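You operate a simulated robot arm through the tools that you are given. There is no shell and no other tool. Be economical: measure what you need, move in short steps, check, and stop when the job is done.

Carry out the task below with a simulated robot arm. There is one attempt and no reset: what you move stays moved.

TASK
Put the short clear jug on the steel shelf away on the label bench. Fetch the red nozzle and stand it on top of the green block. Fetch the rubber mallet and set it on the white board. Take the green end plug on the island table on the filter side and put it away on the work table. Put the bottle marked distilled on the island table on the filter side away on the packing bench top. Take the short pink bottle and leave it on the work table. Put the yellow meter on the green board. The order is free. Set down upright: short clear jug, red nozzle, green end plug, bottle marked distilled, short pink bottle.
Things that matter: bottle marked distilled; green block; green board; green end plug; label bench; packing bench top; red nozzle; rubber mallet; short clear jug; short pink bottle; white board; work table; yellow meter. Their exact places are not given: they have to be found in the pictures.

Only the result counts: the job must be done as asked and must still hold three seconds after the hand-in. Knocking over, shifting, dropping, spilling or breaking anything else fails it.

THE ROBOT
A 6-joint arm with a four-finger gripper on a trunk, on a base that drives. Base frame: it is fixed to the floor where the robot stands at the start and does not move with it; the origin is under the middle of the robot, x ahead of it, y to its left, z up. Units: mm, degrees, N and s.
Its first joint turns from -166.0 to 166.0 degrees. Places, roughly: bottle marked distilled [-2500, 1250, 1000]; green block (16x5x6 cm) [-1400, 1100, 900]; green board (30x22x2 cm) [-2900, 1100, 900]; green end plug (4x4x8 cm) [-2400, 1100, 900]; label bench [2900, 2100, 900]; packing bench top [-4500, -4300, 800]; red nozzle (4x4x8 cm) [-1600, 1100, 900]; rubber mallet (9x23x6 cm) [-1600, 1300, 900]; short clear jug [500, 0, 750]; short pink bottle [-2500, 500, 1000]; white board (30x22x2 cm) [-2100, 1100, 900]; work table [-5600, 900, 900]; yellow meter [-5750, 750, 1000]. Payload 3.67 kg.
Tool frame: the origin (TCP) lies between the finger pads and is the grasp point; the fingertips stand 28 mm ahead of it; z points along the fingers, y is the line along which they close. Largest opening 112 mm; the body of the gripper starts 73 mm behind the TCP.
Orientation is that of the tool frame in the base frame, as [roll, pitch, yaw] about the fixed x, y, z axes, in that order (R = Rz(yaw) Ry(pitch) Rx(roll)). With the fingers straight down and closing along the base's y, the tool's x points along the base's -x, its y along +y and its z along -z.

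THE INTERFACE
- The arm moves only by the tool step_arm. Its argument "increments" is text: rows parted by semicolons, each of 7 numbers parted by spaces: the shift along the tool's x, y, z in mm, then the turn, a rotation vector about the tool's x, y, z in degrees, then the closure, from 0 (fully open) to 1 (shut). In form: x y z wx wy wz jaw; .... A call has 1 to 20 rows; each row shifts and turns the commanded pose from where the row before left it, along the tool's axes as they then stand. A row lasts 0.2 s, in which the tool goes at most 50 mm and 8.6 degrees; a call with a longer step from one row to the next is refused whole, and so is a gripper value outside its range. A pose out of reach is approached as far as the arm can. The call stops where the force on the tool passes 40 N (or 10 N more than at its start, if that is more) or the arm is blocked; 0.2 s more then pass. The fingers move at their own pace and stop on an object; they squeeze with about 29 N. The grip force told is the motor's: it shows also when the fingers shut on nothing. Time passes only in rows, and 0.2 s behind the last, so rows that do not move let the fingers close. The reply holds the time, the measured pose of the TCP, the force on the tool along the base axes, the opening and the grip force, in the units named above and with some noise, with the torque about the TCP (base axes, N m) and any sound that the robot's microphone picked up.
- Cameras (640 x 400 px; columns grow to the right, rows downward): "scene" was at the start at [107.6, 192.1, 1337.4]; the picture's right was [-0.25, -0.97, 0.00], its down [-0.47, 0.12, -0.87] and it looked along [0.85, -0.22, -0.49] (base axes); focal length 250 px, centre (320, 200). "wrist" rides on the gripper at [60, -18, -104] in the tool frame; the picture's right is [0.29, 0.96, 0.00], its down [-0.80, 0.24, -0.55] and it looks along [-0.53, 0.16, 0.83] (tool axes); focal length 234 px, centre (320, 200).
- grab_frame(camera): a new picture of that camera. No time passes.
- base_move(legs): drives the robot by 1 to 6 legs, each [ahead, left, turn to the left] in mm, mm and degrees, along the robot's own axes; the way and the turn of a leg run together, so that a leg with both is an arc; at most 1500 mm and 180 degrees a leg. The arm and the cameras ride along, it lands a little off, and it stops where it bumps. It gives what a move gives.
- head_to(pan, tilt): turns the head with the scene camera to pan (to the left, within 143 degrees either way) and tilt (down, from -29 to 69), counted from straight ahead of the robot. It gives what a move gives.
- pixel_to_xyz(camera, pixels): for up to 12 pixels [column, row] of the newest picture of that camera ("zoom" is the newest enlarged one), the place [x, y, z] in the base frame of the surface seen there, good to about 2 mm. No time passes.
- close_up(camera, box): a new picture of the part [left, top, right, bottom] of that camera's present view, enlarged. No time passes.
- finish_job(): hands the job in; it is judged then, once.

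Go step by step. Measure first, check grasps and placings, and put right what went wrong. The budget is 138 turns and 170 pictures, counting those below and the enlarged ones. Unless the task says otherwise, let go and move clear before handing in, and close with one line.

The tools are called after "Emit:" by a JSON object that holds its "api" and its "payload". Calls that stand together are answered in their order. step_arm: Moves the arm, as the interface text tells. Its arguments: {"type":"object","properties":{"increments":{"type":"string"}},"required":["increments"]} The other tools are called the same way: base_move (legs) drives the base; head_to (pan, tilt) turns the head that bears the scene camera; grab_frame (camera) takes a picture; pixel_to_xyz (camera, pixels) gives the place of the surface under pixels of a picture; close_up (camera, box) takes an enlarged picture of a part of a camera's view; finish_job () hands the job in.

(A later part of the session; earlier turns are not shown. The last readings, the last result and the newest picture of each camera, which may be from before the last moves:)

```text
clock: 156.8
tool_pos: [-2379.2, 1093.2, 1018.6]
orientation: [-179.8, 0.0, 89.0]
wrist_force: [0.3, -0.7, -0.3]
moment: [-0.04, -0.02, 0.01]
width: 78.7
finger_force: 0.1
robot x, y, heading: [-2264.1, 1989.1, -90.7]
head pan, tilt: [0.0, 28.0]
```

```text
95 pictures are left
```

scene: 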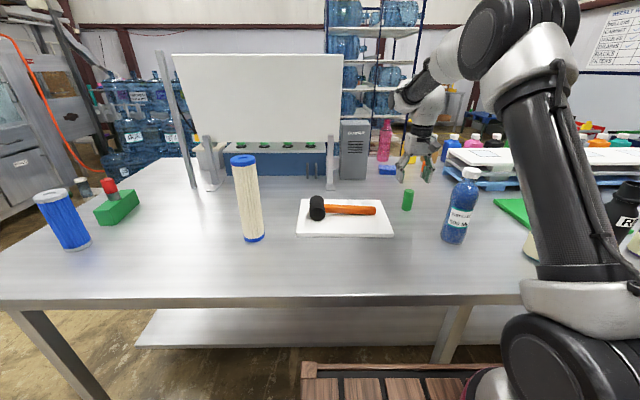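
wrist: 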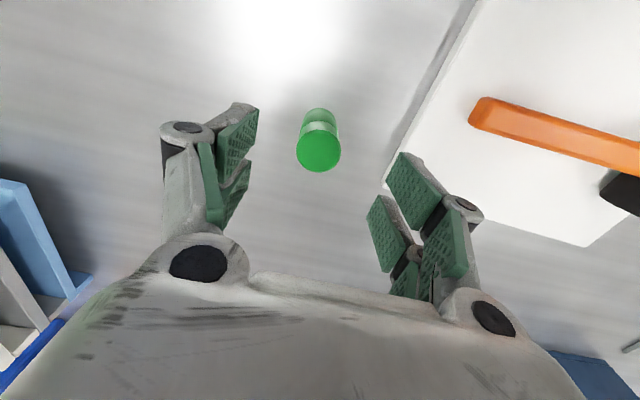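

Centred on the plug. Descend to z≈922 and grip.

Emit:
{"api": "step_arm", "payload": {"increments": "0 1 40 0 0 0 0.3; 0 0 40 0 0 0 0.3; 0 0 16 0 0 0 0.3; 0 0 0 0 0 0 0.6; 0 0 0 0 0 0 1; 0 0 0 0 0 0 1; 0 0 0 0 0 0 1; 0 0 -10 0 0 0 1; 0 0 -40 0 0 0 1; 0 0 0 0 0 0 1"}}

Emit:
{"api": "grab_frame", "payload": {"camera": "wrist"}}

```text
clock: 158.9
tool_pos: [-2377.1, 1093.3, 971.7]
orientation: [-179.8, -0.1, 89.0]
wrist_force: [0.2, -0.6, 0.2]
moment: [0.01, -0.01, -0.03]
width: 33.2
finger_force: 29.0
robot x, y, heading: [-2258.5, 1988.0, -90.7]
head pan, tilt: [0.0, 28.0]
```

```text
94 pictures are left
```

wrist: 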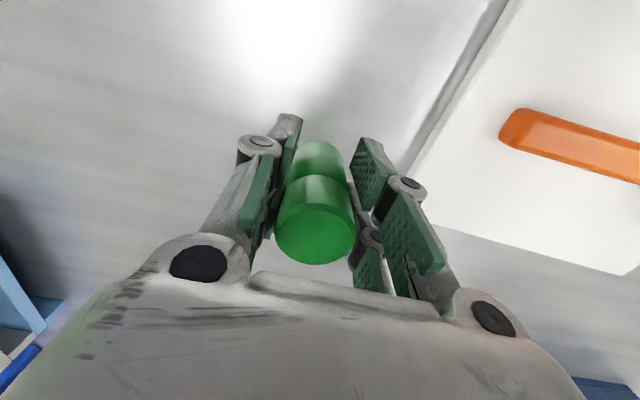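

Plug held. Raise, retract, turn toward -x, and look at the work table.

Emit:
{"api": "step_arm", "payload": {"increments": "0 0 -45 0 0 0 1; 0 0 -48 0 0 0 1; 0 0 -48 0 0 0 1; 0 0 -48 0 0 0 1; 0 0 -48 0 0 0 1; 0 0 -48 0 0 0 1; 10 0 -48 0 0 0 1; 45 0 -20 0 0 0 1; 48 0 0 0 0 0 1; 48 0 0 0 0 0 1; 48 0 0 0 0 0 1; 0 0 0 0 0 0 1"}}

Emit:
{"api": "base_move", "payload": {"legs": [[0, 0, -89]]}}

Emit:
{"api": "head_to", "payload": {"pan": 10, "tilt": 15}}

Emit:
{"api": "grab_frame", "payload": {"camera": "scene"}}

```text
clock: 161.6
tool_pos: [-2373.5, 1292.2, 1325.6]
orientation: [-179.8, -0.1, 89.2]
wrist_force: [0.5, -0.5, -0.7]
moment: [0.03, 0.01, 0.0]
width: 33.2
finger_force: 28.3
robot x, y, heading: [-2264.0, 1987.3, -90.9]
head pan, tilt: [0.0, 28.0]
```

```text
clock: 165.7
tool_pos: [-2962.9, 2072.5, 1325.4]
orientation: [-179.8, 0.0, 1.4]
wrist_force: [0.4, 0.1, -0.4]
moment: [-0.02, 0.01, -0.02]
width: 33.5
finger_force: 29.2
robot x, y, heading: [-2262.0, 1990.3, -178.7]
head pan, tilt: [0.0, 28.0]
```

```text
clock: 166.4
tool_pos: [-2963.1, 2072.4, 1326.2]
orientation: [-179.8, 0.0, 1.4]
wrist_force: [-0.1, 0.8, -0.4]
moment: [-0.01, -0.01, -0.01]
width: 32.7
finger_force: 28.6
robot x, y, heading: [-2260.8, 1988.8, -179.0]
head pan, tilt: [10.0, 15.0]
```

```text
93 pictures are left
```

scene: 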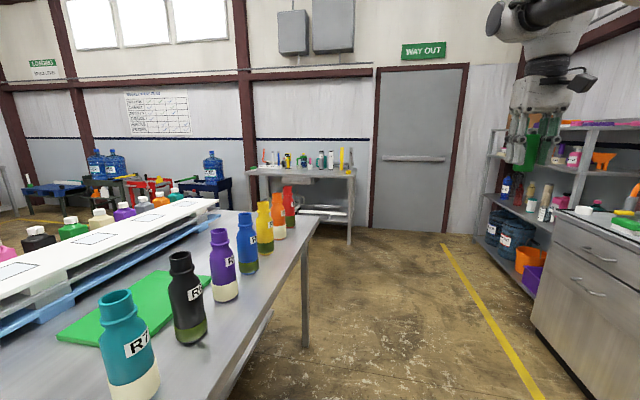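

Emit:
{"api": "pixel_to_xyz", "payload": {"camera": "scene", "pixels": [[250, 170], [352, 173], [300, 172], [316, 218], [350, 240], [255, 235], [540, 280], [500, 240], [300, 345]]}}

Emit:
{"api": "close_up", "payload": {"camera": "scene", "box": [230, 130, 370, 250]}}

```text
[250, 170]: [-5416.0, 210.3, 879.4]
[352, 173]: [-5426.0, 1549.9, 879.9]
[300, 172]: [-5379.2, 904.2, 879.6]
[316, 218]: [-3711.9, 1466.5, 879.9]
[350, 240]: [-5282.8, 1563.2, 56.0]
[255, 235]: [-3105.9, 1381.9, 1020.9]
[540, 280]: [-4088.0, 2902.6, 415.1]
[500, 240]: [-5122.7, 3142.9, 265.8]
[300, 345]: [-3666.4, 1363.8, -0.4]
```

```text
3.33 times, centred on (300, 190) of scene
```

zoom: 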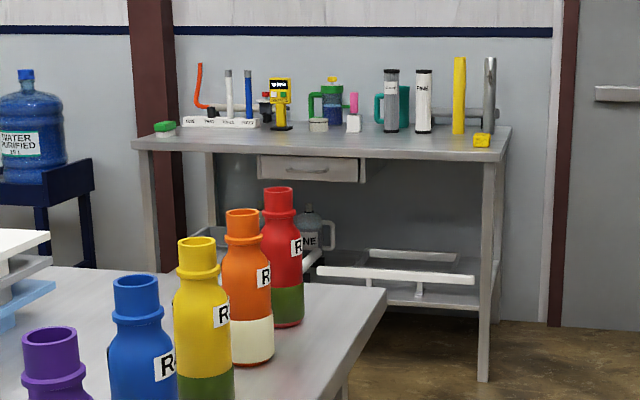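

The work table front is at x≈-5350, y 200–1550, with the yellow meter on it. Drive there.

Emit:
{"api": "base_move", "payload": {"legs": [[1400, 0, -1], [940, 0, 0], [0, 1050, 0]]}}

Emit:
{"api": "head_to", "payload": {"pan": 0, "tilt": 25}}

Emit:
{"api": "grab_frame", "payload": {"camera": "scene"}}

```text
clock: 182.8
tool_pos: [-5273.5, 1001.1, 1326.5]
orientation: [-179.8, 0.0, 1.0]
wrist_force: [-0.3, -1.1, -1.4]
moment: [-0.01, 0.02, 0.01]
width: 32.7
finger_force: 29.1
robot x, y, heading: [-4571.0, 913.1, -179.0]
head pan, tilt: [10.0, 15.0]
```

```text
clock: 183.5
tool_pos: [-5274.3, 1002.2, 1324.7]
orientation: [-179.8, 0.0, 1.0]
wrist_force: [0.0, -0.6, -1.5]
moment: [-0.03, -0.02, 0.0]
width: 32.9
finger_force: 29.3
robot x, y, heading: [-4571.6, 916.9, -179.2]
head pan, tilt: [0.0, 25.0]
```

```text
91 pictures are left
```

scene: 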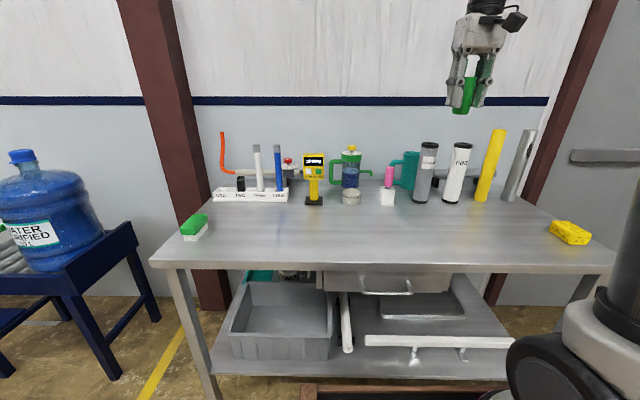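

Emit:
{"api": "pixel_to_xyz", "payload": {"camera": "scene", "pixels": [[430, 230], [430, 260], [380, 230], [330, 235], [313, 203], [306, 160], [322, 160], [313, 175], [386, 203], [250, 230], [313, 154], [313, 190]]}}

Emit:
{"api": "close_up", "payload": {"camera": "scene", "box": [270, 140, 390, 220]}}

```text
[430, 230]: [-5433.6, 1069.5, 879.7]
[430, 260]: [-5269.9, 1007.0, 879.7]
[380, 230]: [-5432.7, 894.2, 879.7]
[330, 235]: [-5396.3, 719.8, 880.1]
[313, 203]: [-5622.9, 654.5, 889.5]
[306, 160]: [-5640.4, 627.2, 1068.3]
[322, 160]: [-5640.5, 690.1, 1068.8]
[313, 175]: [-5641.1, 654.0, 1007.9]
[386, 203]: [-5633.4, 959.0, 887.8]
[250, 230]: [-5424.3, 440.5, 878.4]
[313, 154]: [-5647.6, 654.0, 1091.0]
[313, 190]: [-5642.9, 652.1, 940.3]
```

```text
5.00 times, centred on (330, 180) of scene
```

zoom: 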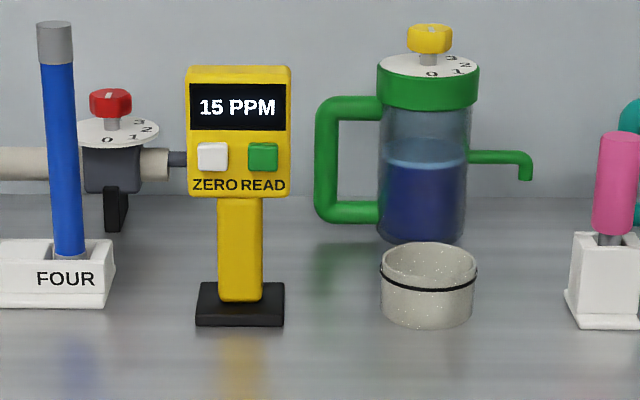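

Place the plug at ≈(-5420,1075).

Emit:
{"api": "step_arm", "payload": {"increments": "-35 -20 0 0 0 0 1; -35 -20 20 0 0 0 1; -38 -20 20 0 0 0 1; -38 -16 20 0 0 0 1; 0 0 48 0 0 0 1; 0 0 48 0 0 0 1; 0 0 48 0 0 0 1; 0 0 48 0 0 0 1; 0 0 48 0 0 0 1; 0 0 48 0 0 0 1; 0 0 30 0 0 0 1; 0 0 15 0 0 0 1; 0 0 0 0 0 0 1"}}

Emit:
{"api": "close_up", "payload": {"camera": "scene", "box": [330, 120, 530, 270]}}

```text
clock: 186.3
tool_pos: [-5421.5, 1076.1, 931.4]
orientation: [-179.7, 0.0, 1.0]
wrist_force: [0.8, 0.2, -1.1]
moment: [0.0, -0.01, 0.0]
width: 32.9
finger_force: 28.7
robot x, y, heading: [-4572.8, 914.6, -179.2]
head pan, tilt: [0.0, 25.0]
```

```text
2.67 times, centred on (430, 195) of scene
```

zoom: 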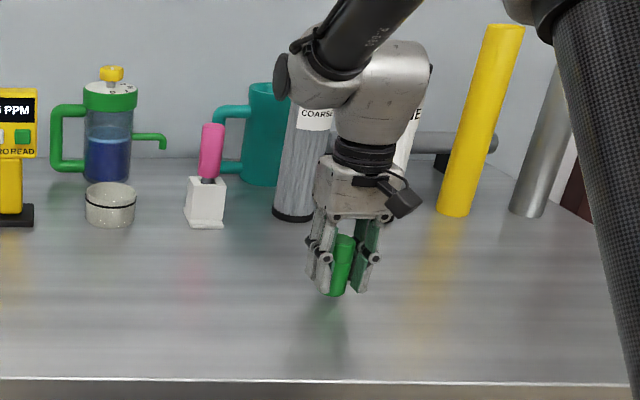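

Emit:
{"api": "step_arm", "payload": {"increments": "0 0 5 0 0 0 1; 0 0 2 0 0 0 1; 0 0 1 0 0 0 1; 0 0 1 0 0 0 1; 0 0 0 0 0 0 1"}}

```text
clock: 187.5
tool_pos: [-5421.1, 1076.5, 923.9]
orientation: [-179.8, 0.0, 1.1]
wrist_force: [0.1, 0.3, 0.0]
moment: [0.01, 0.01, 0.04]
width: 33.0
finger_force: 29.3
robot x, y, heading: [-4570.6, 913.8, -179.3]
head pan, tilt: [0.0, 25.0]
```

Emit:
{"api": "step_arm", "payload": {"increments": "0 0 1 0 0 0 1; 0 0 0.7 0 0 0 1; 0 0 0.7 0 0 0 1; 0 0 0 0 0 0 1"}}

```text
clock: 188.5
tool_pos: [-5421.1, 1077.2, 921.8]
orientation: [-179.7, 0.2, 1.0]
wrist_force: [2.2, 0.9, 17.3]
moment: [-0.04, 0.05, 0.0]
width: 33.1
finger_force: 29.2
robot x, y, heading: [-4574.2, 916.6, -179.2]
head pan, tilt: [0.0, 25.0]
```

Emit:
{"api": "step_arm", "payload": {"increments": "0 0 -0.8 0 0 0 1; 0 0 0 0 0 0 0.6; 0 0 0 0 0 0 0.4; 0 0 0 0 0 0 0.4; 0 0 -20 0 0 0 0.4; 0 0 -40 0 0 0 0.4; 0 0 -45 0 0 0 0.4; 0 0 -48 0 0 0 0.4; 0 0 -48 0 0 0 0.4; 0 0 -48 0 0 0 0.4; 0 0 -48 0 0 0 0.1; 0 0 -20 0 0 0 0.1; 0 0 0 0 0 0 0.1"}}

Emit:
{"api": "grab_frame", "payload": {"camera": "scene"}}

Emit:
{"api": "pixel_to_xyz", "payload": {"camera": "scene", "pixels": [[320, 388], [400, 388], [310, 398], [380, 272], [315, 160], [426, 215]]}}

```text
clock: 191.3
tool_pos: [-5421.5, 1075.0, 1238.1]
orientation: [-179.8, -0.2, 1.1]
wrist_force: [-0.2, 0.0, -0.2]
moment: [0.01, -0.01, 0.01]
width: 100.8
finger_force: 0.1
robot x, y, heading: [-4573.1, 911.7, -179.1]
head pan, tilt: [0.0, 25.0]
```

```text
88 pictures are left
```

scene: 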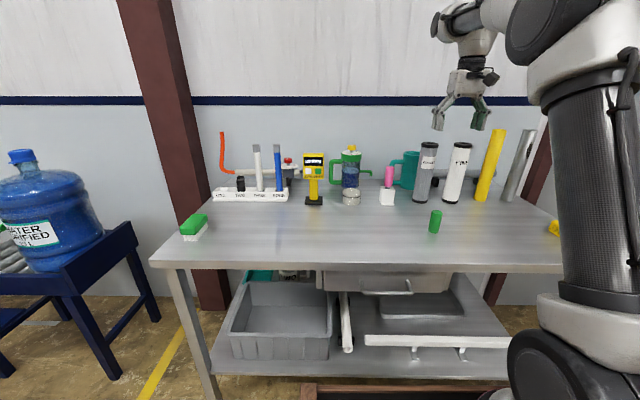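

```text
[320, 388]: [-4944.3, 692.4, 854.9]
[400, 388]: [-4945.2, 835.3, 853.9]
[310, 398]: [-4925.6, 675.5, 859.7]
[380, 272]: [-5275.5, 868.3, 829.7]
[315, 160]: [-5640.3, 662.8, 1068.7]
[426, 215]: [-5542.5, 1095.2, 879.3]
```

The plug stands on the work table. The robot's deck reaches 372 mm ahead at z 855; I'll drive 220 ahead and 200 left for the meter.

Emit:
{"api": "base_move", "payload": {"legs": [[220, 200, 0]]}}

Emit:
{"api": "head_to", "payload": {"pan": 5, "tilt": 25}}

Emit:
{"api": "grab_frame", "payload": {"camera": "scene"}}

Emit:
{"api": "grab_frame", "payload": {"camera": "wrist"}}

```text
clock: 193.4
tool_pos: [-5638.3, 868.6, 1237.7]
orientation: [-179.8, 0.0, 0.9]
wrist_force: [0.7, -0.2, 0.0]
moment: [-0.01, 0.01, -0.01]
width: 101.0
finger_force: 0.2
robot x, y, heading: [-4791.7, 705.6, -179.2]
head pan, tilt: [0.0, 25.0]
```

```text
clock: 194.0
tool_pos: [-5637.4, 869.4, 1237.4]
orientation: [-179.8, 0.0, 0.9]
wrist_force: [-0.2, 0.2, -0.1]
moment: [0.03, 0.02, 0.0]
width: 100.7
finger_force: 0.0
robot x, y, heading: [-4787.2, 709.4, -179.0]
head pan, tilt: [5.0, 25.0]
```

```text
87 pictures are left
```

scene: 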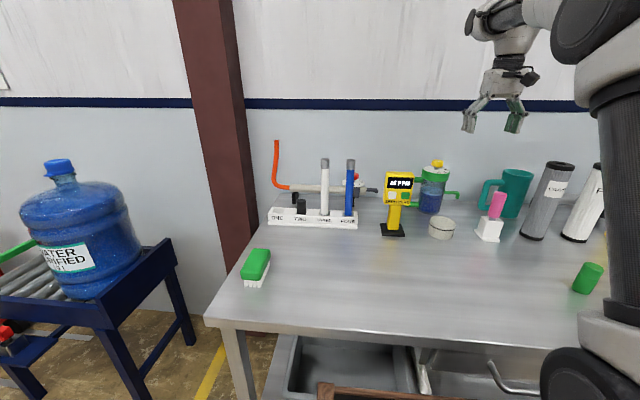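

```text
86 pictures are left
```

wrist: 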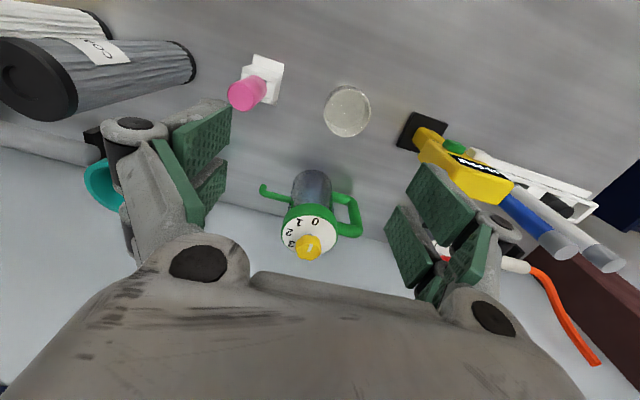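

Emit:
{"api": "step_arm", "payload": {"increments": "-5 40 0 0 0 0 0; -5 45 0 0 0 0 0; -5 45 0 0 0 0 0; 0 45 0 0 0 0 0; 0 40 0 0 0 0 0; 0 0 0 0 0 0 0"}}

Emit:
{"api": "grab_frame", "payload": {"camera": "wrist"}}

Emit:
{"api": "close_up", "payload": {"camera": "scene", "box": [340, 150, 460, 250]}}

```text
clock: 195.4
tool_pos: [-5649.6, 653.9, 1237.6]
orientation: [-179.8, 0.1, 0.8]
wrist_force: [0.7, -0.4, 0.5]
moment: [0.01, 0.0, -0.02]
width: 112.0
finger_force: 0.1
robot x, y, heading: [-4791.9, 707.7, -179.1]
head pan, tilt: [5.0, 25.0]
```

```text
85 pictures are left
```

wrist: 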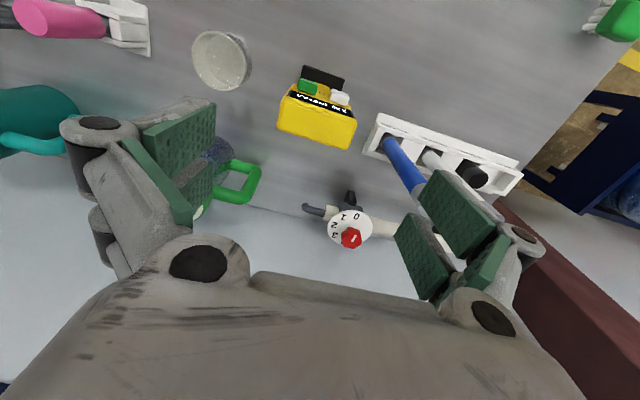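

```text
4.00 times, centred on (400, 200) of scene
```

zoom: 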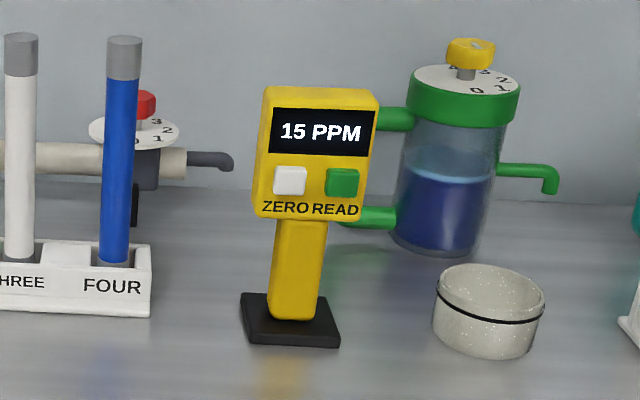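

Emit:
{"api": "pixel_to_xyz", "payload": {"camera": "wrist", "pixels": [[287, 104], [354, 122], [349, 145], [280, 126], [317, 124], [422, 186], [245, 185], [322, 74], [307, 70], [344, 80]]}}

Emit:
{"api": "pixel_to_xyz", "payload": {"camera": "zoom", "pixels": [[125, 45], [120, 200], [375, 100], [400, 120], [350, 218], [262, 150], [370, 150], [325, 95], [290, 300]]}}

```text
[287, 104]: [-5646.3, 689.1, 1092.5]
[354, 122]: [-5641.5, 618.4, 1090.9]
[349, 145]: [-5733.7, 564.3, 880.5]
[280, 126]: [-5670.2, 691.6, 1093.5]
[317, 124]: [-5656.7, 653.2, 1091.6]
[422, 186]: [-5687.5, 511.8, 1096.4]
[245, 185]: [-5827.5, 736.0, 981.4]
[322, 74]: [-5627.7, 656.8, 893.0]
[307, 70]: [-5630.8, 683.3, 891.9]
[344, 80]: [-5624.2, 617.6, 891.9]
```

```text
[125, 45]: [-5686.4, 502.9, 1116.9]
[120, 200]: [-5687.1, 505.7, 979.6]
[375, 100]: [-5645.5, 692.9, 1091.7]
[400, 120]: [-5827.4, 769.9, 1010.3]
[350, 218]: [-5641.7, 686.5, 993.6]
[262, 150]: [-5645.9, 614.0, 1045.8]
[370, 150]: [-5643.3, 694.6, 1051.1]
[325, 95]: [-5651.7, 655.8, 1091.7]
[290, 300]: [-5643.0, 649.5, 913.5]
```

Meter head: x -5642…-5672, y 613…694, top 1093. Grip its sides along y at z≈1056.

Emit:
{"api": "step_arm", "payload": {"increments": "-7 0 40 0 0 0 0; 0 0 45 0 0 0 0; 0 0 45 0 0 0 0; 0 0 35 0 0 0 0; 0 0 16 0 0 0 0; 0 0 0 0 0 0 0"}}

Emit:
{"api": "grab_frame", "payload": {"camera": "wrist"}}

```text
clock: 196.8
tool_pos: [-5656.1, 654.6, 1054.9]
orientation: [-179.8, 0.0, 0.9]
wrist_force: [1.1, 0.7, -0.1]
moment: [-0.01, 0.03, 0.01]
width: 112.1
finger_force: 0.1
robot x, y, heading: [-4790.6, 706.8, -179.1]
head pan, tilt: [5.0, 25.0]
```

```text
83 pictures are left
```

wrist: 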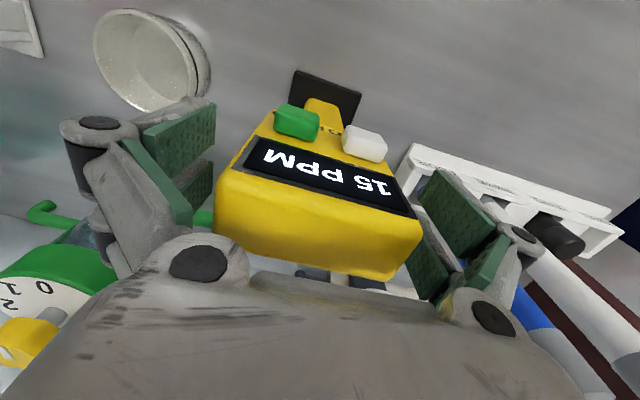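

Emit:
{"api": "step_arm", "payload": {"increments": "0 0 0 0 0 0 0.1; 0 0 0 0 0 0 0.3; 0 0 0 0 0 0 0.6; 0 0 0 0 0 0 1; 0 0 0 0 0 0 1; 0 0 0 0 0 0 1; 0 0 -5 0 0 0 1; 0 0 -25 0 0 0 1; 0 0 0 0 0 0 1"}}

Emit:
{"api": "grab_frame", "payload": {"camera": "wrist"}}

Emit:
{"api": "close_up", "payload": {"camera": "scene", "box": [340, 120, 480, 250]}}

```text
clock: 198.8
tool_pos: [-5655.9, 654.0, 1086.6]
orientation: [-179.9, -0.2, 1.0]
wrist_force: [-0.1, 0.1, -2.2]
moment: [0.0, -0.02, 0.0]
width: 84.1
finger_force: 28.7
robot x, y, heading: [-4789.3, 708.5, -179.3]
head pan, tilt: [5.0, 25.0]
```

```text
82 pictures are left
```

wrist: 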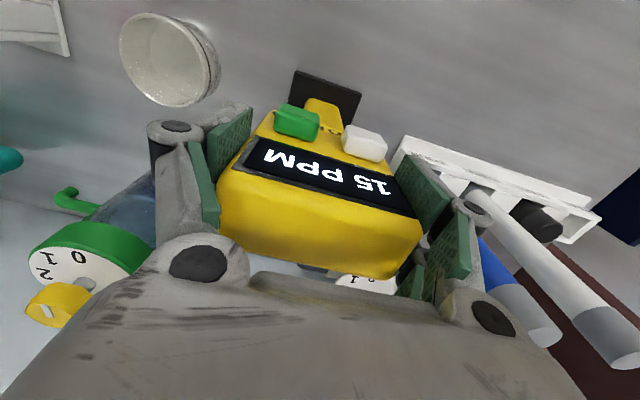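

```text
3.08 times, centred on (410, 185) of scene
```

zoom: 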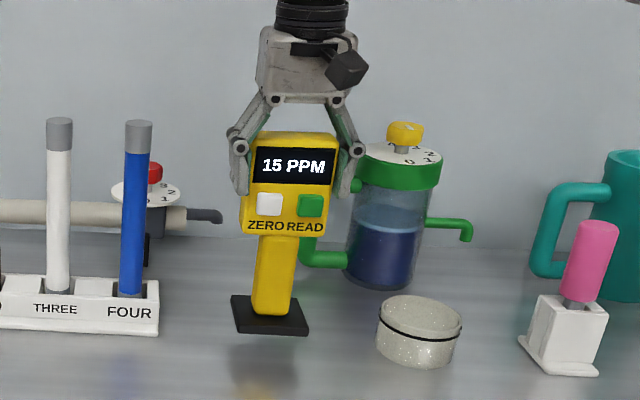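

Meter held securely. Raise it high, retract, and drive to the green board.

Emit:
{"api": "step_arm", "payload": {"increments": "0 0 -40 0 0 0 1; 0 0 -48 0 0 0 1; 0 0 -48 0 0 0 1; 0 0 -48 0 0 0 1; 0 0 -45 0 0 0 1; 40 0 0 0 0 0 1; 45 0 0 0 0 0 1; 45 0 0 0 0 0 1; 45 0 0 0 0 0 1; 0 0 0 0 0 0 1"}}

Emit:
{"api": "base_move", "payload": {"legs": [[-260, 0, 0], [0, -1280, 0], [-1400, 0, 0], [-280, 0, 0], [0, 0, 89]]}}

Emit:
{"api": "head_to", "payload": {"pan": 0, "tilt": 28}}

Emit:
{"api": "grab_frame", "payload": {"camera": "scene"}}

```text
clock: 201.0
tool_pos: [-5480.6, 656.4, 1316.7]
orientation: [-179.9, 0.0, 0.9]
wrist_force: [-0.2, -0.3, -2.9]
moment: [0.0, -0.01, -0.02]
width: 83.8
finger_force: 29.1
robot x, y, heading: [-4789.8, 706.3, -179.2]
head pan, tilt: [5.0, 25.0]
```

```text
clock: 220.9
tool_pos: [-2829.4, 1346.1, 1315.2]
orientation: [-179.9, 0.0, 90.5]
wrist_force: [0.4, 0.3, -2.6]
moment: [0.03, -0.02, 0.01]
width: 83.6
finger_force: 28.9
robot x, y, heading: [-2876.0, 2035.6, -89.3]
head pan, tilt: [5.0, 25.0]
```

```text
clock: 221.5
tool_pos: [-2830.1, 1344.8, 1315.4]
orientation: [-179.7, 0.0, 90.6]
wrist_force: [0.1, -0.2, -2.7]
moment: [0.01, 0.02, 0.05]
width: 83.7
finger_force: 28.9
robot x, y, heading: [-2878.6, 2037.2, -89.5]
head pan, tilt: [0.0, 28.0]
```

```text
80 pictures are left
```

scene: 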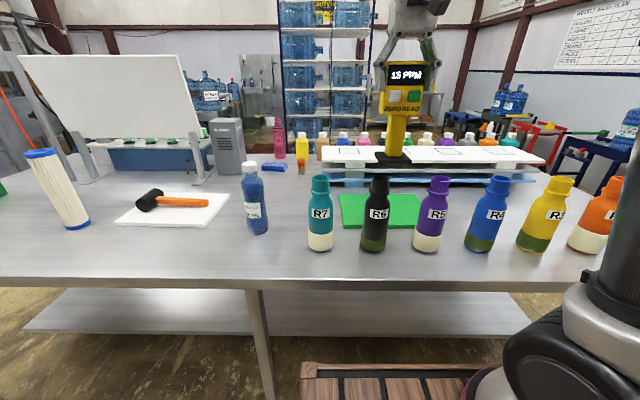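

Emit:
{"api": "pixel_to_xyz", "payload": {"camera": "scene", "pixels": [[342, 197], [415, 196], [405, 225], [348, 225], [376, 179], [376, 245], [321, 180], [438, 180], [400, 180], [335, 160], [400, 210], [345, 186]]}}

Emit:
{"api": "grab_frame", "payload": {"camera": "wrist"}}

```text
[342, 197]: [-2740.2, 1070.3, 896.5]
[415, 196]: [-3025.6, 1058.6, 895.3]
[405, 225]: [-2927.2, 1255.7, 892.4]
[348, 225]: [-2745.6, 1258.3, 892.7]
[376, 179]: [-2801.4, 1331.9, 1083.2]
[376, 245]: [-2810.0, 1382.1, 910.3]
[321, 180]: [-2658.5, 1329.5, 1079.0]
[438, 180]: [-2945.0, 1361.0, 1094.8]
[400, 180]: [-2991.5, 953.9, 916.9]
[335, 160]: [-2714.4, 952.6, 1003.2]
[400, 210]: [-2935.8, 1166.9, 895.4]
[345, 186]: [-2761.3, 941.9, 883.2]
```

```text
79 pictures are left
```

wrist: 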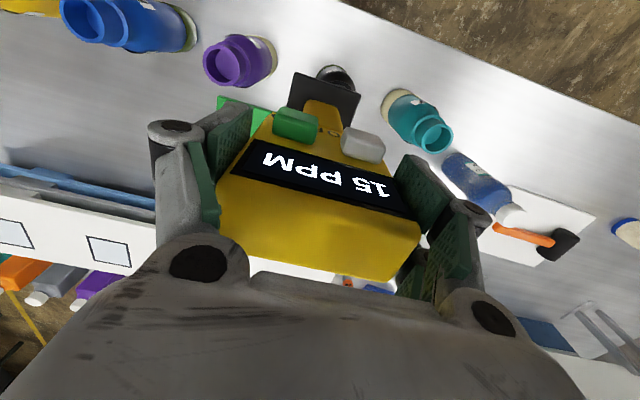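

Green board centre ≈(-2878,1152), top 896; bottles end at y≈1310. Moving over it and lowering.

Emit:
{"api": "step_arm", "payload": {"increments": "-40 -10 0 0 0 0 1; -40 -10 0 0 0 0 1; -40 -10 0 0 0 0 1; -40 -11 0 0 0 0 1; -35 -11 0 0 0 0 1; 0 0 40 0 0 0 1; 0 0 45 0 0 0 1; 0 0 45 0 0 0 1; 0 0 45 0 0 0 1; 0 0 30 0 0 0 1; 0 0 0 0 0 0 1"}}

Emit:
{"api": "grab_frame", "payload": {"camera": "scene"}}

Emit:
{"api": "grab_frame", "payload": {"camera": "wrist"}}

```text
clock: 223.9
tool_pos: [-2880.8, 1152.8, 1107.5]
orientation: [-179.8, 0.0, 90.6]
wrist_force: [-0.2, 0.3, -2.6]
moment: [-0.02, -0.01, 0.0]
width: 84.0
finger_force: 28.9
out of reach, approached as far as the arm can: row 5
robot x, y, heading: [-2880.7, 2033.2, -89.4]
head pan, tilt: [0.0, 28.0]
```

```text
78 pictures are left
```

scene: 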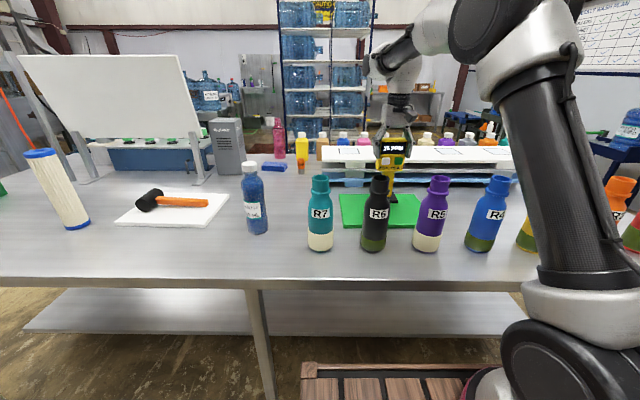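

```text
77 pictures are left
```

wrist: 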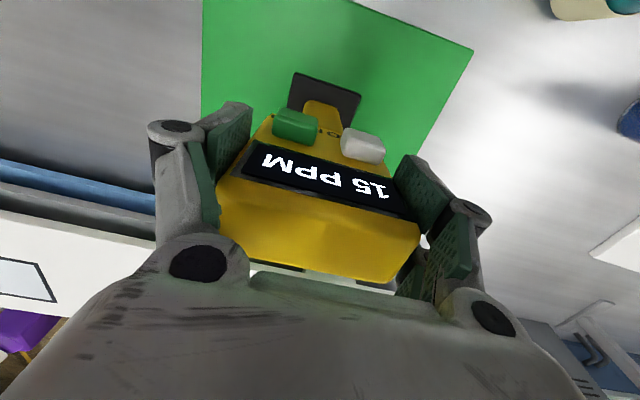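

Emit:
{"api": "step_arm", "payload": {"increments": "0 0 20 0 0 0 1; 0 0 10 0 0 0 1; 0 0 4 0 0 0 1; 0 0 1 0 0 0 1; 0 0 1 0 0 0 1; 0 0 0 0 0 0 1"}}

```text
clock: 225.3
tool_pos: [-2881.1, 1152.2, 1071.4]
orientation: [-179.7, -0.1, 90.6]
wrist_force: [-0.7, -0.6, 2.3]
moment: [-0.11, -0.13, 0.02]
width: 83.8
finger_force: 29.1
robot x, y, heading: [-2872.8, 2037.6, -89.2]
head pan, tilt: [0.0, 28.0]
```

Light contact. A touch more, release and rise.

Emit:
{"api": "step_arm", "payload": {"increments": "0 0 0.7 0 0 0 1; 0 0 0 0 0 0 0.2; 0 0 0 0 0 0 0.1; 0 0 0 0 0 0 0; 0 0 0 0 0 0 0; 0 0 -15 0 0 0 0; 0 0 -40 0 0 0 0; 0 0 -45 0 0 0 0; 0 0 -45 0 0 0 0; 0 0 -45 0 0 0 0; 0 0 -45 0 0 0 0; 0 0 0 0 0 0 0"}}

Emit:
{"api": "grab_frame", "payload": {"camera": "wrist"}}

Emit:
{"api": "close_up", "payload": {"camera": "scene", "box": [240, 90, 480, 270]}}

```text
clock: 227.9
tool_pos: [-2878.8, 1152.4, 1305.2]
orientation: [-179.6, -0.2, 90.6]
wrist_force: [0.1, -0.6, -0.6]
moment: [0.0, 0.0, -0.01]
width: 112.1
finger_force: 0.0
robot x, y, heading: [-2878.1, 2038.1, -89.5]
head pan, tilt: [0.0, 28.0]
```

```text
76 pictures are left
```

wrist: 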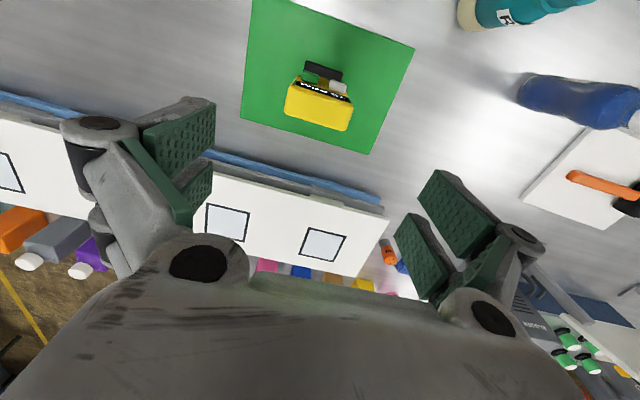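

```text
2.22 times, centred on (360, 180) of scene
```

zoom: 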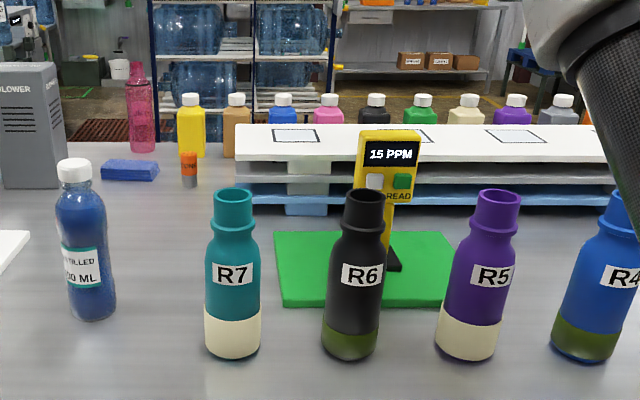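

The meter stands on the green board. Next, identify the short pink bottle: candidates are the slim pink bottle (zoom 140,110) and the square pink one (327,115).

Emit:
{"api": "pixel_to_xyz", "payload": {"camera": "zoom", "pixels": [[137, 66], [140, 100], [142, 150], [328, 98], [328, 118], [283, 115], [190, 95], [190, 155], [515, 98]]}}

Emit:
{"api": "close_up", "payload": {"camera": "scene", "box": [240, 100, 400, 190]}}

Emit:
{"api": "close_up", "payload": {"camera": "wrist", "box": [200, 180, 440, 340]}}

```text
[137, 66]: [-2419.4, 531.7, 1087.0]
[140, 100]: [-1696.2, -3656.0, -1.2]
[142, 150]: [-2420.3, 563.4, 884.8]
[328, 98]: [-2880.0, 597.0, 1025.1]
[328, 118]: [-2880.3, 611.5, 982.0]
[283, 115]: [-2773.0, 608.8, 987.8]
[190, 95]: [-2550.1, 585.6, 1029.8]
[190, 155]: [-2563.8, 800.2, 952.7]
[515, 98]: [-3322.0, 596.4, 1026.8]
```

```text
4.00 times, centred on (320, 145) of scene
```

zoom: 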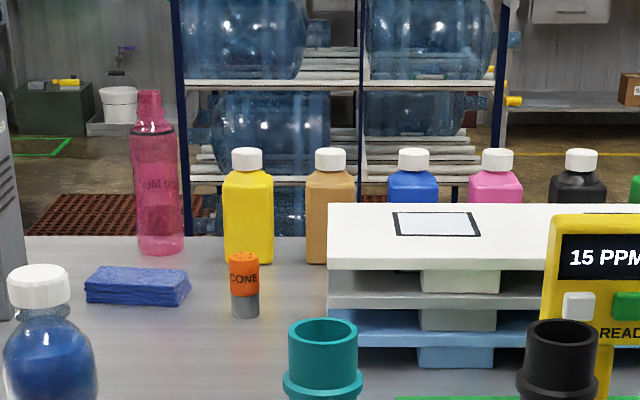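

```text
2.50 times, centred on (320, 260) of wrist
```

zoom: 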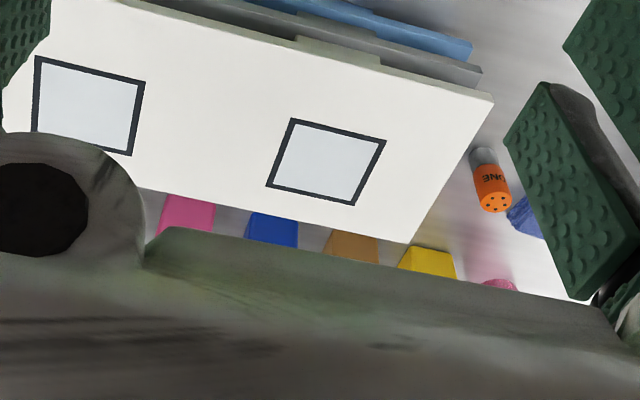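

The slim pink bottle at (-2420,545) matches the given place. It is reachable only from the island's other side; I'll retract and drive around the west end, then look.

Emit:
{"api": "step_arm", "payload": {"increments": "45 0 -10 0 0 0 0.4; 45 0 -10 0 0 0 0.4; 45 0 0 0 0 0 0.4; 45 0 0 0 0 0 0.4; 10 0 0 0 0 0 0.4; 0 0 0 0 0 0 0.4"}}

Emit:
{"api": "base_move", "payload": {"legs": [[0, 0, -90.5], [1470, 0, 0], [0, 1100, 0]]}}

Emit:
{"api": "head_to", "payload": {"pan": 60, "tilt": 20}}

Emit:
{"api": "grab_frame", "payload": {"camera": "scene"}}

Emit:
{"api": "head_to", "payload": {"pan": 130, "tilt": 20}}

Emit:
{"api": "grab_frame", "payload": {"camera": "scene"}}

```text
clock: 229.3
tool_pos: [-2882.5, 1340.5, 1326.8]
orientation: [-179.8, -0.1, 90.6]
wrist_force: [0.4, -0.2, -0.1]
moment: [-0.01, -0.02, 0.04]
width: 67.0
finger_force: 0.0
robot x, y, heading: [-2878.0, 2036.3, -89.4]
head pan, tilt: [0.0, 28.0]
```

```text
clock: 245.8
tool_pos: [-5068.3, 982.5, 1326.7]
orientation: [-179.8, 0.1, -1.1]
wrist_force: [0.2, -0.4, 0.0]
moment: [0.02, -0.02, -0.02]
width: 67.4
finger_force: 0.0
robot x, y, heading: [-4373.2, 956.0, 178.6]
head pan, tilt: [0.0, 28.0]
```

```text
clock: 247.1
tool_pos: [-5068.2, 982.9, 1327.2]
orientation: [-179.8, 0.1, -1.1]
wrist_force: [-0.1, -0.2, -0.4]
moment: [0.01, 0.0, 0.0]
width: 67.2
finger_force: 0.0
robot x, y, heading: [-4370.1, 954.5, 178.6]
head pan, tilt: [60.0, 20.0]
```

```text
72 pictures are left
```

scene: 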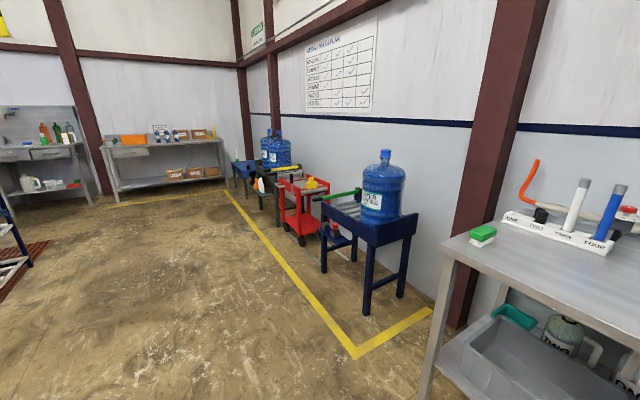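

```text
clock: 248.5
tool_pos: [-5067.3, 982.1, 1326.2]
orientation: [-179.9, 0.0, -1.2]
wrist_force: [0.1, 0.7, 0.0]
moment: [-0.01, 0.0, -0.02]
width: 67.2
finger_force: 0.0
robot x, y, heading: [-4375.2, 956.9, 178.7]
head pan, tilt: [130.0, 20.0]
```

```text
71 pictures are left
```

scene: 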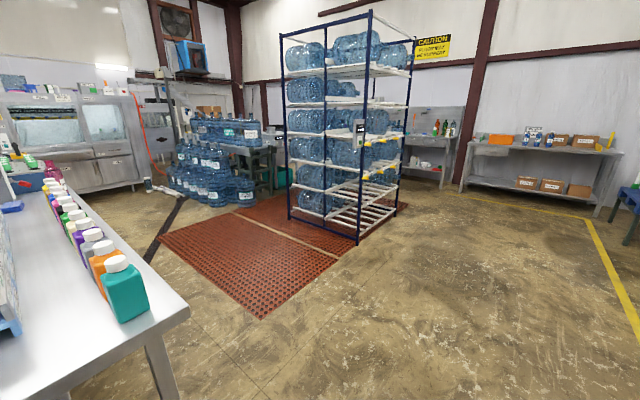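

Emit:
{"api": "pixel_to_xyz", "payload": {"camera": "scene", "pixels": [[262, 318], [357, 244], [160, 240], [290, 215], [185, 310], [540, 170], [590, 195], [250, 205]]}}

```text
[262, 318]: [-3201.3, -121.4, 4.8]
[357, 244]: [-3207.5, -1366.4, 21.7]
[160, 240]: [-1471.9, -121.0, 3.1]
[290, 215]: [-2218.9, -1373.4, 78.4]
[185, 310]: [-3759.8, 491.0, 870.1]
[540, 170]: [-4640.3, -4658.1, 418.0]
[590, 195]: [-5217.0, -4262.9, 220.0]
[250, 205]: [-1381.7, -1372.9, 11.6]
```

Emit:
{"api": "base_move", "payload": {"legs": [[0, 1020, 0], [0, 0, -88.6], [0, -1000, 0], [0, -900, 0]]}}

Emit:
{"api": "head_to", "payload": {"pan": 0, "tilt": 30}}

Emit:
{"api": "grab_frame", "payload": {"camera": "scene"}}

```text
clock: 266.6
tool_pos: [-2499.5, 669.0, 1326.0]
orientation: [-179.8, 0.1, -89.0]
wrist_force: [-0.2, -0.5, -0.2]
moment: [0.04, 0.01, -0.03]
width: 67.1
finger_force: 0.0
robot x, y, heading: [-2501.1, -29.0, 90.8]
head pan, tilt: [130.0, 20.0]
```

```text
clock: 268.7
tool_pos: [-2500.1, 669.9, 1325.4]
orientation: [-179.7, 0.0, -89.0]
wrist_force: [-0.5, -0.3, 0.5]
moment: [-0.01, 0.0, -0.01]
width: 67.1
finger_force: 0.1
robot x, y, heading: [-2501.7, -25.4, 91.1]
head pan, tilt: [0.0, 30.0]
```

```text
70 pictures are left
```

scene: 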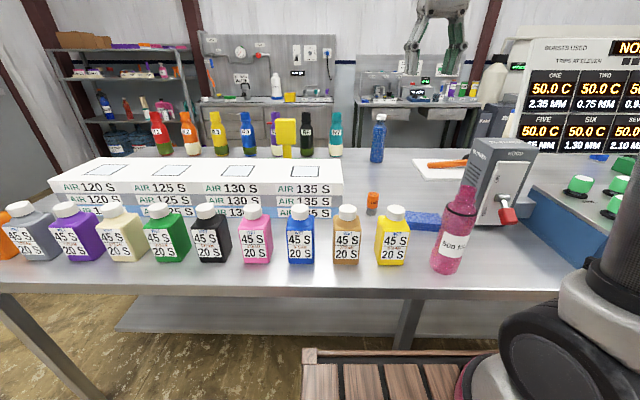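

Emit:
{"api": "close_up", "payload": {"camera": "scene", "box": [370, 140, 550, 290]}}

Emit:
{"api": "pixel_to_xyz", "payload": {"camera": "scene", "pixels": [[468, 187], [460, 215], [447, 265], [433, 255], [461, 262], [452, 245], [508, 215], [495, 222], [420, 222], [385, 265]]}}

Emit:
{"api": "grab_frame", "payload": {"camera": "wrist"}}

```text
2.67 times, centred on (460, 215) of scene
```

zoom: 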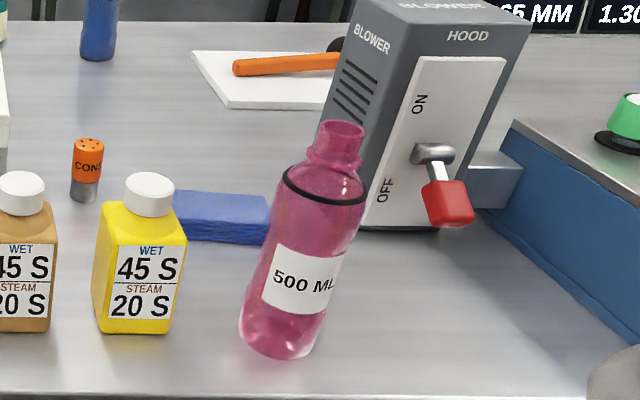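

```text
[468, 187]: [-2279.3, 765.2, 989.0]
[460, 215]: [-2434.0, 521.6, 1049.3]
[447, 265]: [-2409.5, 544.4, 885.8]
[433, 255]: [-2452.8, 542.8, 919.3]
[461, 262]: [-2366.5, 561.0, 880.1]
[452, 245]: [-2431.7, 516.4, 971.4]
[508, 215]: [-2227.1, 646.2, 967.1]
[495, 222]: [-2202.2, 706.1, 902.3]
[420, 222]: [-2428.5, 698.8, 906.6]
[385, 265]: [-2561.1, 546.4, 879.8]
```

```text
68 pictures are left
```

wrist: 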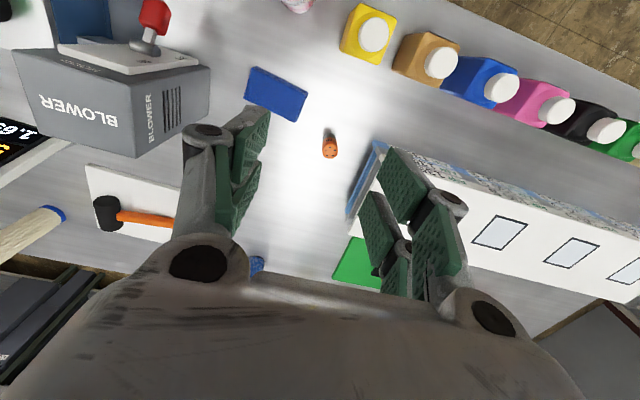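

The pink "500 ML" bottle is open-topped, centre ≈(-2425,548), top 1087. I'll back up 80 mm for reach and move above it.

Emit:
{"api": "base_move", "payload": {"legs": [[-80, 0, 0]]}}

Emit:
{"api": "step_arm", "payload": {"increments": "10 -25 0 0 0 0 0; 10 -25 20 0 0 0 0; 10 -25 20 0 0 0 0; 10 0 20 0 0 0 0; 0 0 20 0 0 0 0; 0 0 0 0 0 0 0"}}

Emit:
{"api": "grab_frame", "payload": {"camera": "wrist"}}

```text
clock: 269.7
tool_pos: [-2498.4, 589.8, 1326.5]
orientation: [-179.8, 0.0, -89.1]
wrist_force: [-0.5, -0.8, 0.4]
moment: [-0.01, 0.02, -0.03]
width: 67.0
finger_force: 0.1
robot x, y, heading: [-2504.0, -106.6, 91.0]
head pan, tilt: [0.0, 30.0]
```

```text
clock: 271.1
tool_pos: [-2422.4, 551.2, 1247.0]
orientation: [-179.8, -0.1, -89.1]
wrist_force: [-0.3, 0.3, 0.1]
moment: [0.01, 0.01, 0.0]
width: 112.1
finger_force: 0.0
robot x, y, heading: [-2502.8, -104.4, 91.0]
head pan, tilt: [0.0, 30.0]
```

```text
67 pictures are left
```

wrist: 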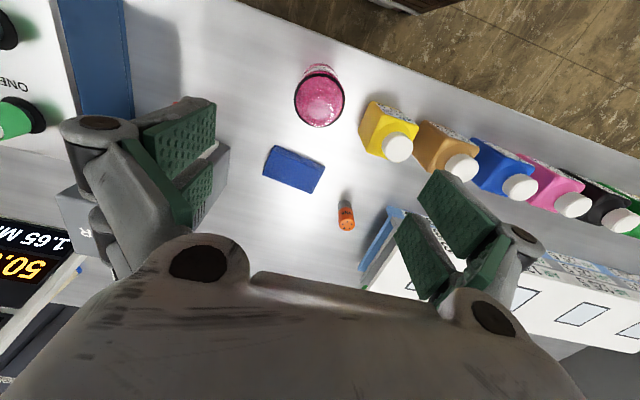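

Emit:
{"api": "pixel_to_xyz", "payload": {"camera": "wrist", "pixels": [[322, 104], [319, 90], [305, 100], [340, 103], [319, 122], [223, 160], [213, 195], [95, 240], [205, 205], [295, 95]]}}

Emit:
{"api": "close_up", "payload": {"camera": "wrist", "box": [260, 50, 380, 150]}}

```text
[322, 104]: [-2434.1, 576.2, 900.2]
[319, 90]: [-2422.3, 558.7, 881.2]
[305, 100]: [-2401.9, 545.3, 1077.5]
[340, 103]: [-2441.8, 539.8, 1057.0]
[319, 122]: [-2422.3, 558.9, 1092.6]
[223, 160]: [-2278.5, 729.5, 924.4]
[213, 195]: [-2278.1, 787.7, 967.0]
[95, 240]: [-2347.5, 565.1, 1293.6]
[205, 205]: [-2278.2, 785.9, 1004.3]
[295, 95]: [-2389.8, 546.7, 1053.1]
```

```text
4.00 times, centred on (320, 100) of wrist
```

zoom: 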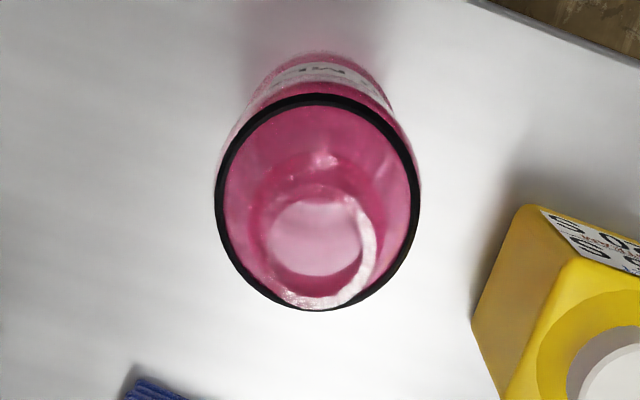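

Emit:
{"api": "step_arm", "payload": {"increments": "8 0 30 0 0 0 0; 0 0 45 0 0 0 0; 0 0 45 0 0 0 0; 0 0 45 0 0 0 0; 0 0 35 0 0 0 0; 0 0 17 0 0 0 0; 0 0 0 0 0 0 0"}}

Emit:
{"api": "grab_frame", "payload": {"camera": "wrist"}}

Emit:
{"api": "close_up", "payload": {"camera": "scene", "box": [370, 140, 550, 290]}}

```text
clock: 272.7
tool_pos: [-2420.9, 542.7, 1029.0]
orientation: [-179.7, 0.0, -89.1]
wrist_force: [0.0, 0.4, -0.9]
moment: [0.02, 0.01, -0.01]
width: 112.0
finger_force: 0.0
robot x, y, heading: [-2500.2, -106.1, 91.1]
head pan, tilt: [0.0, 30.0]
```

```text
65 pictures are left
```

wrist: 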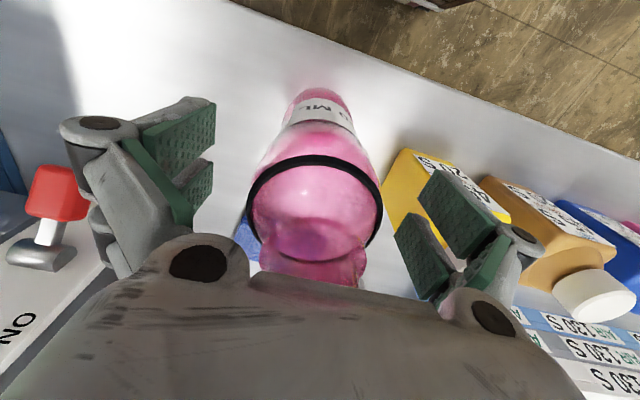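

```text
2.67 times, centred on (460, 215) of scene
```

zoom: 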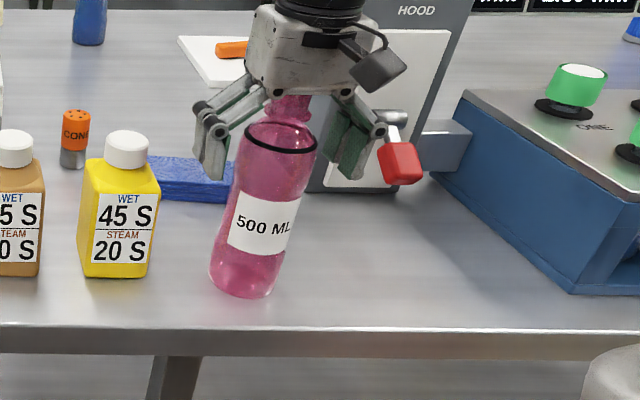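

Bottle is between the pads. Closing and lifting a little.

Emit:
{"api": "step_arm", "payload": {"increments": "0 0 0 0 0 0 0.2; 0 0 0 0 0 0 0.5; 0 0 0 0 0 0 1; 0 0 0 0 0 0 1; 0 0 0 0 0 0 1; 0 0 -5 0 0 0 1; 0 0 -15 0 0 0 1; 0 0 0 0 0 0 1"}}

Emit:
{"api": "grab_frame", "payload": {"camera": "wrist"}}

```text
clock: 274.5
tool_pos: [-2420.8, 542.9, 1049.5]
orientation: [-179.9, -0.1, -89.1]
wrist_force: [0.1, -0.7, -0.8]
moment: [-0.02, -0.02, 0.01]
width: 63.6
finger_force: 29.1
robot x, y, heading: [-2501.2, -104.7, 90.8]
head pan, tilt: [0.0, 30.0]
```

```text
63 pictures are left
```

wrist: 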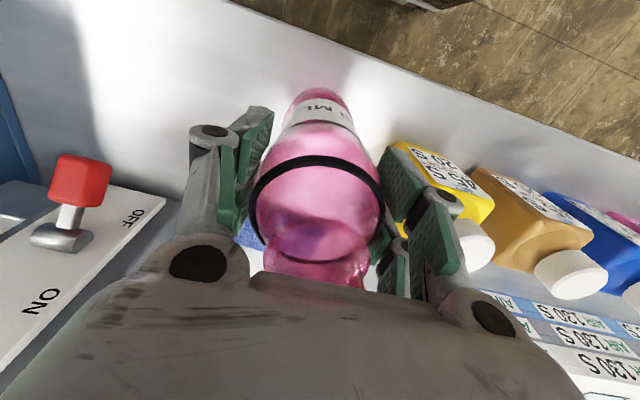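

Bottle held. Lift high and drive back to the work table.

Emit:
{"api": "step_arm", "payload": {"increments": "0 0 -30 0 0 0 1; 0 0 -45 0 0 0 1; 0 0 -48 0 0 0 1; 0 0 -48 0 0 0 1; 0 0 -48 0 0 0 1; 0 0 -45 0 0 0 1; 0 0 -15 0 0 0 1; 0 0 0 0 0 0 1"}}

Emit:
{"api": "base_move", "payload": {"legs": [[0, 0, 88.5], [1400, 0, 0], [340, 0, 0], [0, -1000, 0], [340, 0, 0]]}}

Emit:
{"api": "head_to", "payload": {"pan": 0, "tilt": 25}}

Emit:
{"api": "grab_frame", "payload": {"camera": "scene"}}

```text
clock: 276.3
tool_pos: [-2422.2, 542.4, 1330.6]
orientation: [-179.8, -0.1, -89.1]
wrist_force: [-0.1, 0.4, 0.2]
moment: [0.04, -0.02, 0.01]
width: 63.9
finger_force: 28.8
robot x, y, heading: [-2497.7, -107.2, 91.2]
head pan, tilt: [0.0, 30.0]
```

```text
clock: 295.6
tool_pos: [-5219.8, 1037.7, 1329.2]
orientation: [-179.8, 0.0, -1.2]
wrist_force: [-0.3, -0.2, 0.2]
moment: [-0.03, 0.0, 0.0]
width: 63.7
finger_force: 28.7
robot x, y, heading: [-4576.1, 934.7, 178.7]
head pan, tilt: [0.0, 30.0]
```

```text
clock: 296.3
tool_pos: [-5219.4, 1038.3, 1329.1]
orientation: [-179.8, -0.1, -1.1]
wrist_force: [-0.5, -1.2, -0.2]
moment: [-0.03, -0.01, 0.03]
width: 63.8
finger_force: 29.1
robot x, y, heading: [-4574.6, 937.2, 178.6]
head pan, tilt: [0.0, 25.0]
```

```text
62 pictures are left
```

scene: 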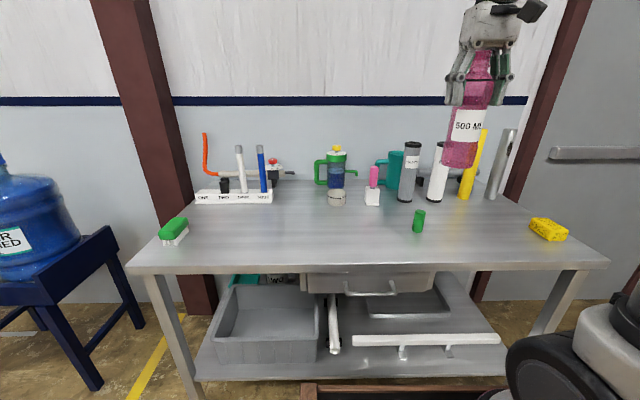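

Emit:
{"api": "step_arm", "payload": {"increments": "-20 40 20 0 0 0 1; -20 40 20 0 0 0 1; -20 40 20 0 0 0 1; -20 40 15 0 0 0 1; -40 2 25 0 0 0 1; -40 0 25 0 0 0 1; -40 0 25 0 0 0 1; 0 0 45 0 0 0 1; 0 0 45 0 0 0 1; 0 0 30 0 0 0 1; 0 0 15 0 0 0 1; 0 0 0 0 0 0 1"}}

Emit:
{"api": "close_up", "payload": {"camera": "scene", "box": [300, 110, 480, 270]}}

```text
clock: 298.9
tool_pos: [-5421.2, 881.9, 1042.9]
orientation: [-179.7, -0.1, -1.2]
wrist_force: [0.7, -0.4, 0.2]
moment: [-0.02, -0.03, 0.01]
width: 63.5
finger_force: 29.0
robot x, y, heading: [-4574.7, 937.5, 179.0]
head pan, tilt: [0.0, 25.0]
```

```text
2.50 times, centred on (390, 190) of scene
```

zoom: 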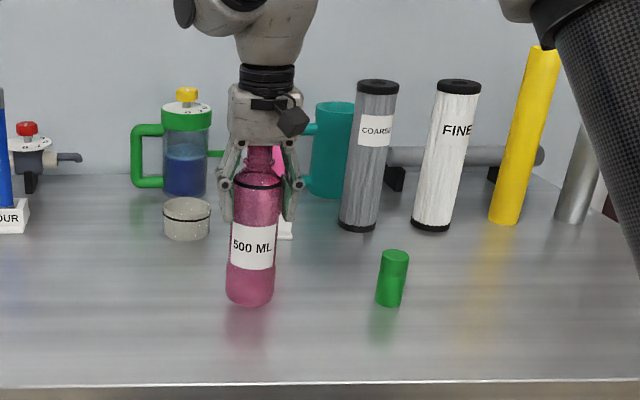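

Emit:
{"api": "step_arm", "payload": {"increments": "0 0 8 0 0 0 1; 0 0 3 0 0 0 1; 0 0 1.5 0 0 0 1; 0 0 1 0 0 0 1; 0 0 0 0 0 0 1"}}

```text
clock: 300.1
tool_pos: [-5423.2, 880.8, 1029.7]
orientation: [-179.9, 0.0, -1.2]
wrist_force: [0.6, 0.9, 5.1]
moment: [-0.03, -0.04, 0.02]
width: 63.6
finger_force: 29.1
robot x, y, heading: [-4577.3, 936.1, 178.8]
head pan, tilt: [0.0, 25.0]
```

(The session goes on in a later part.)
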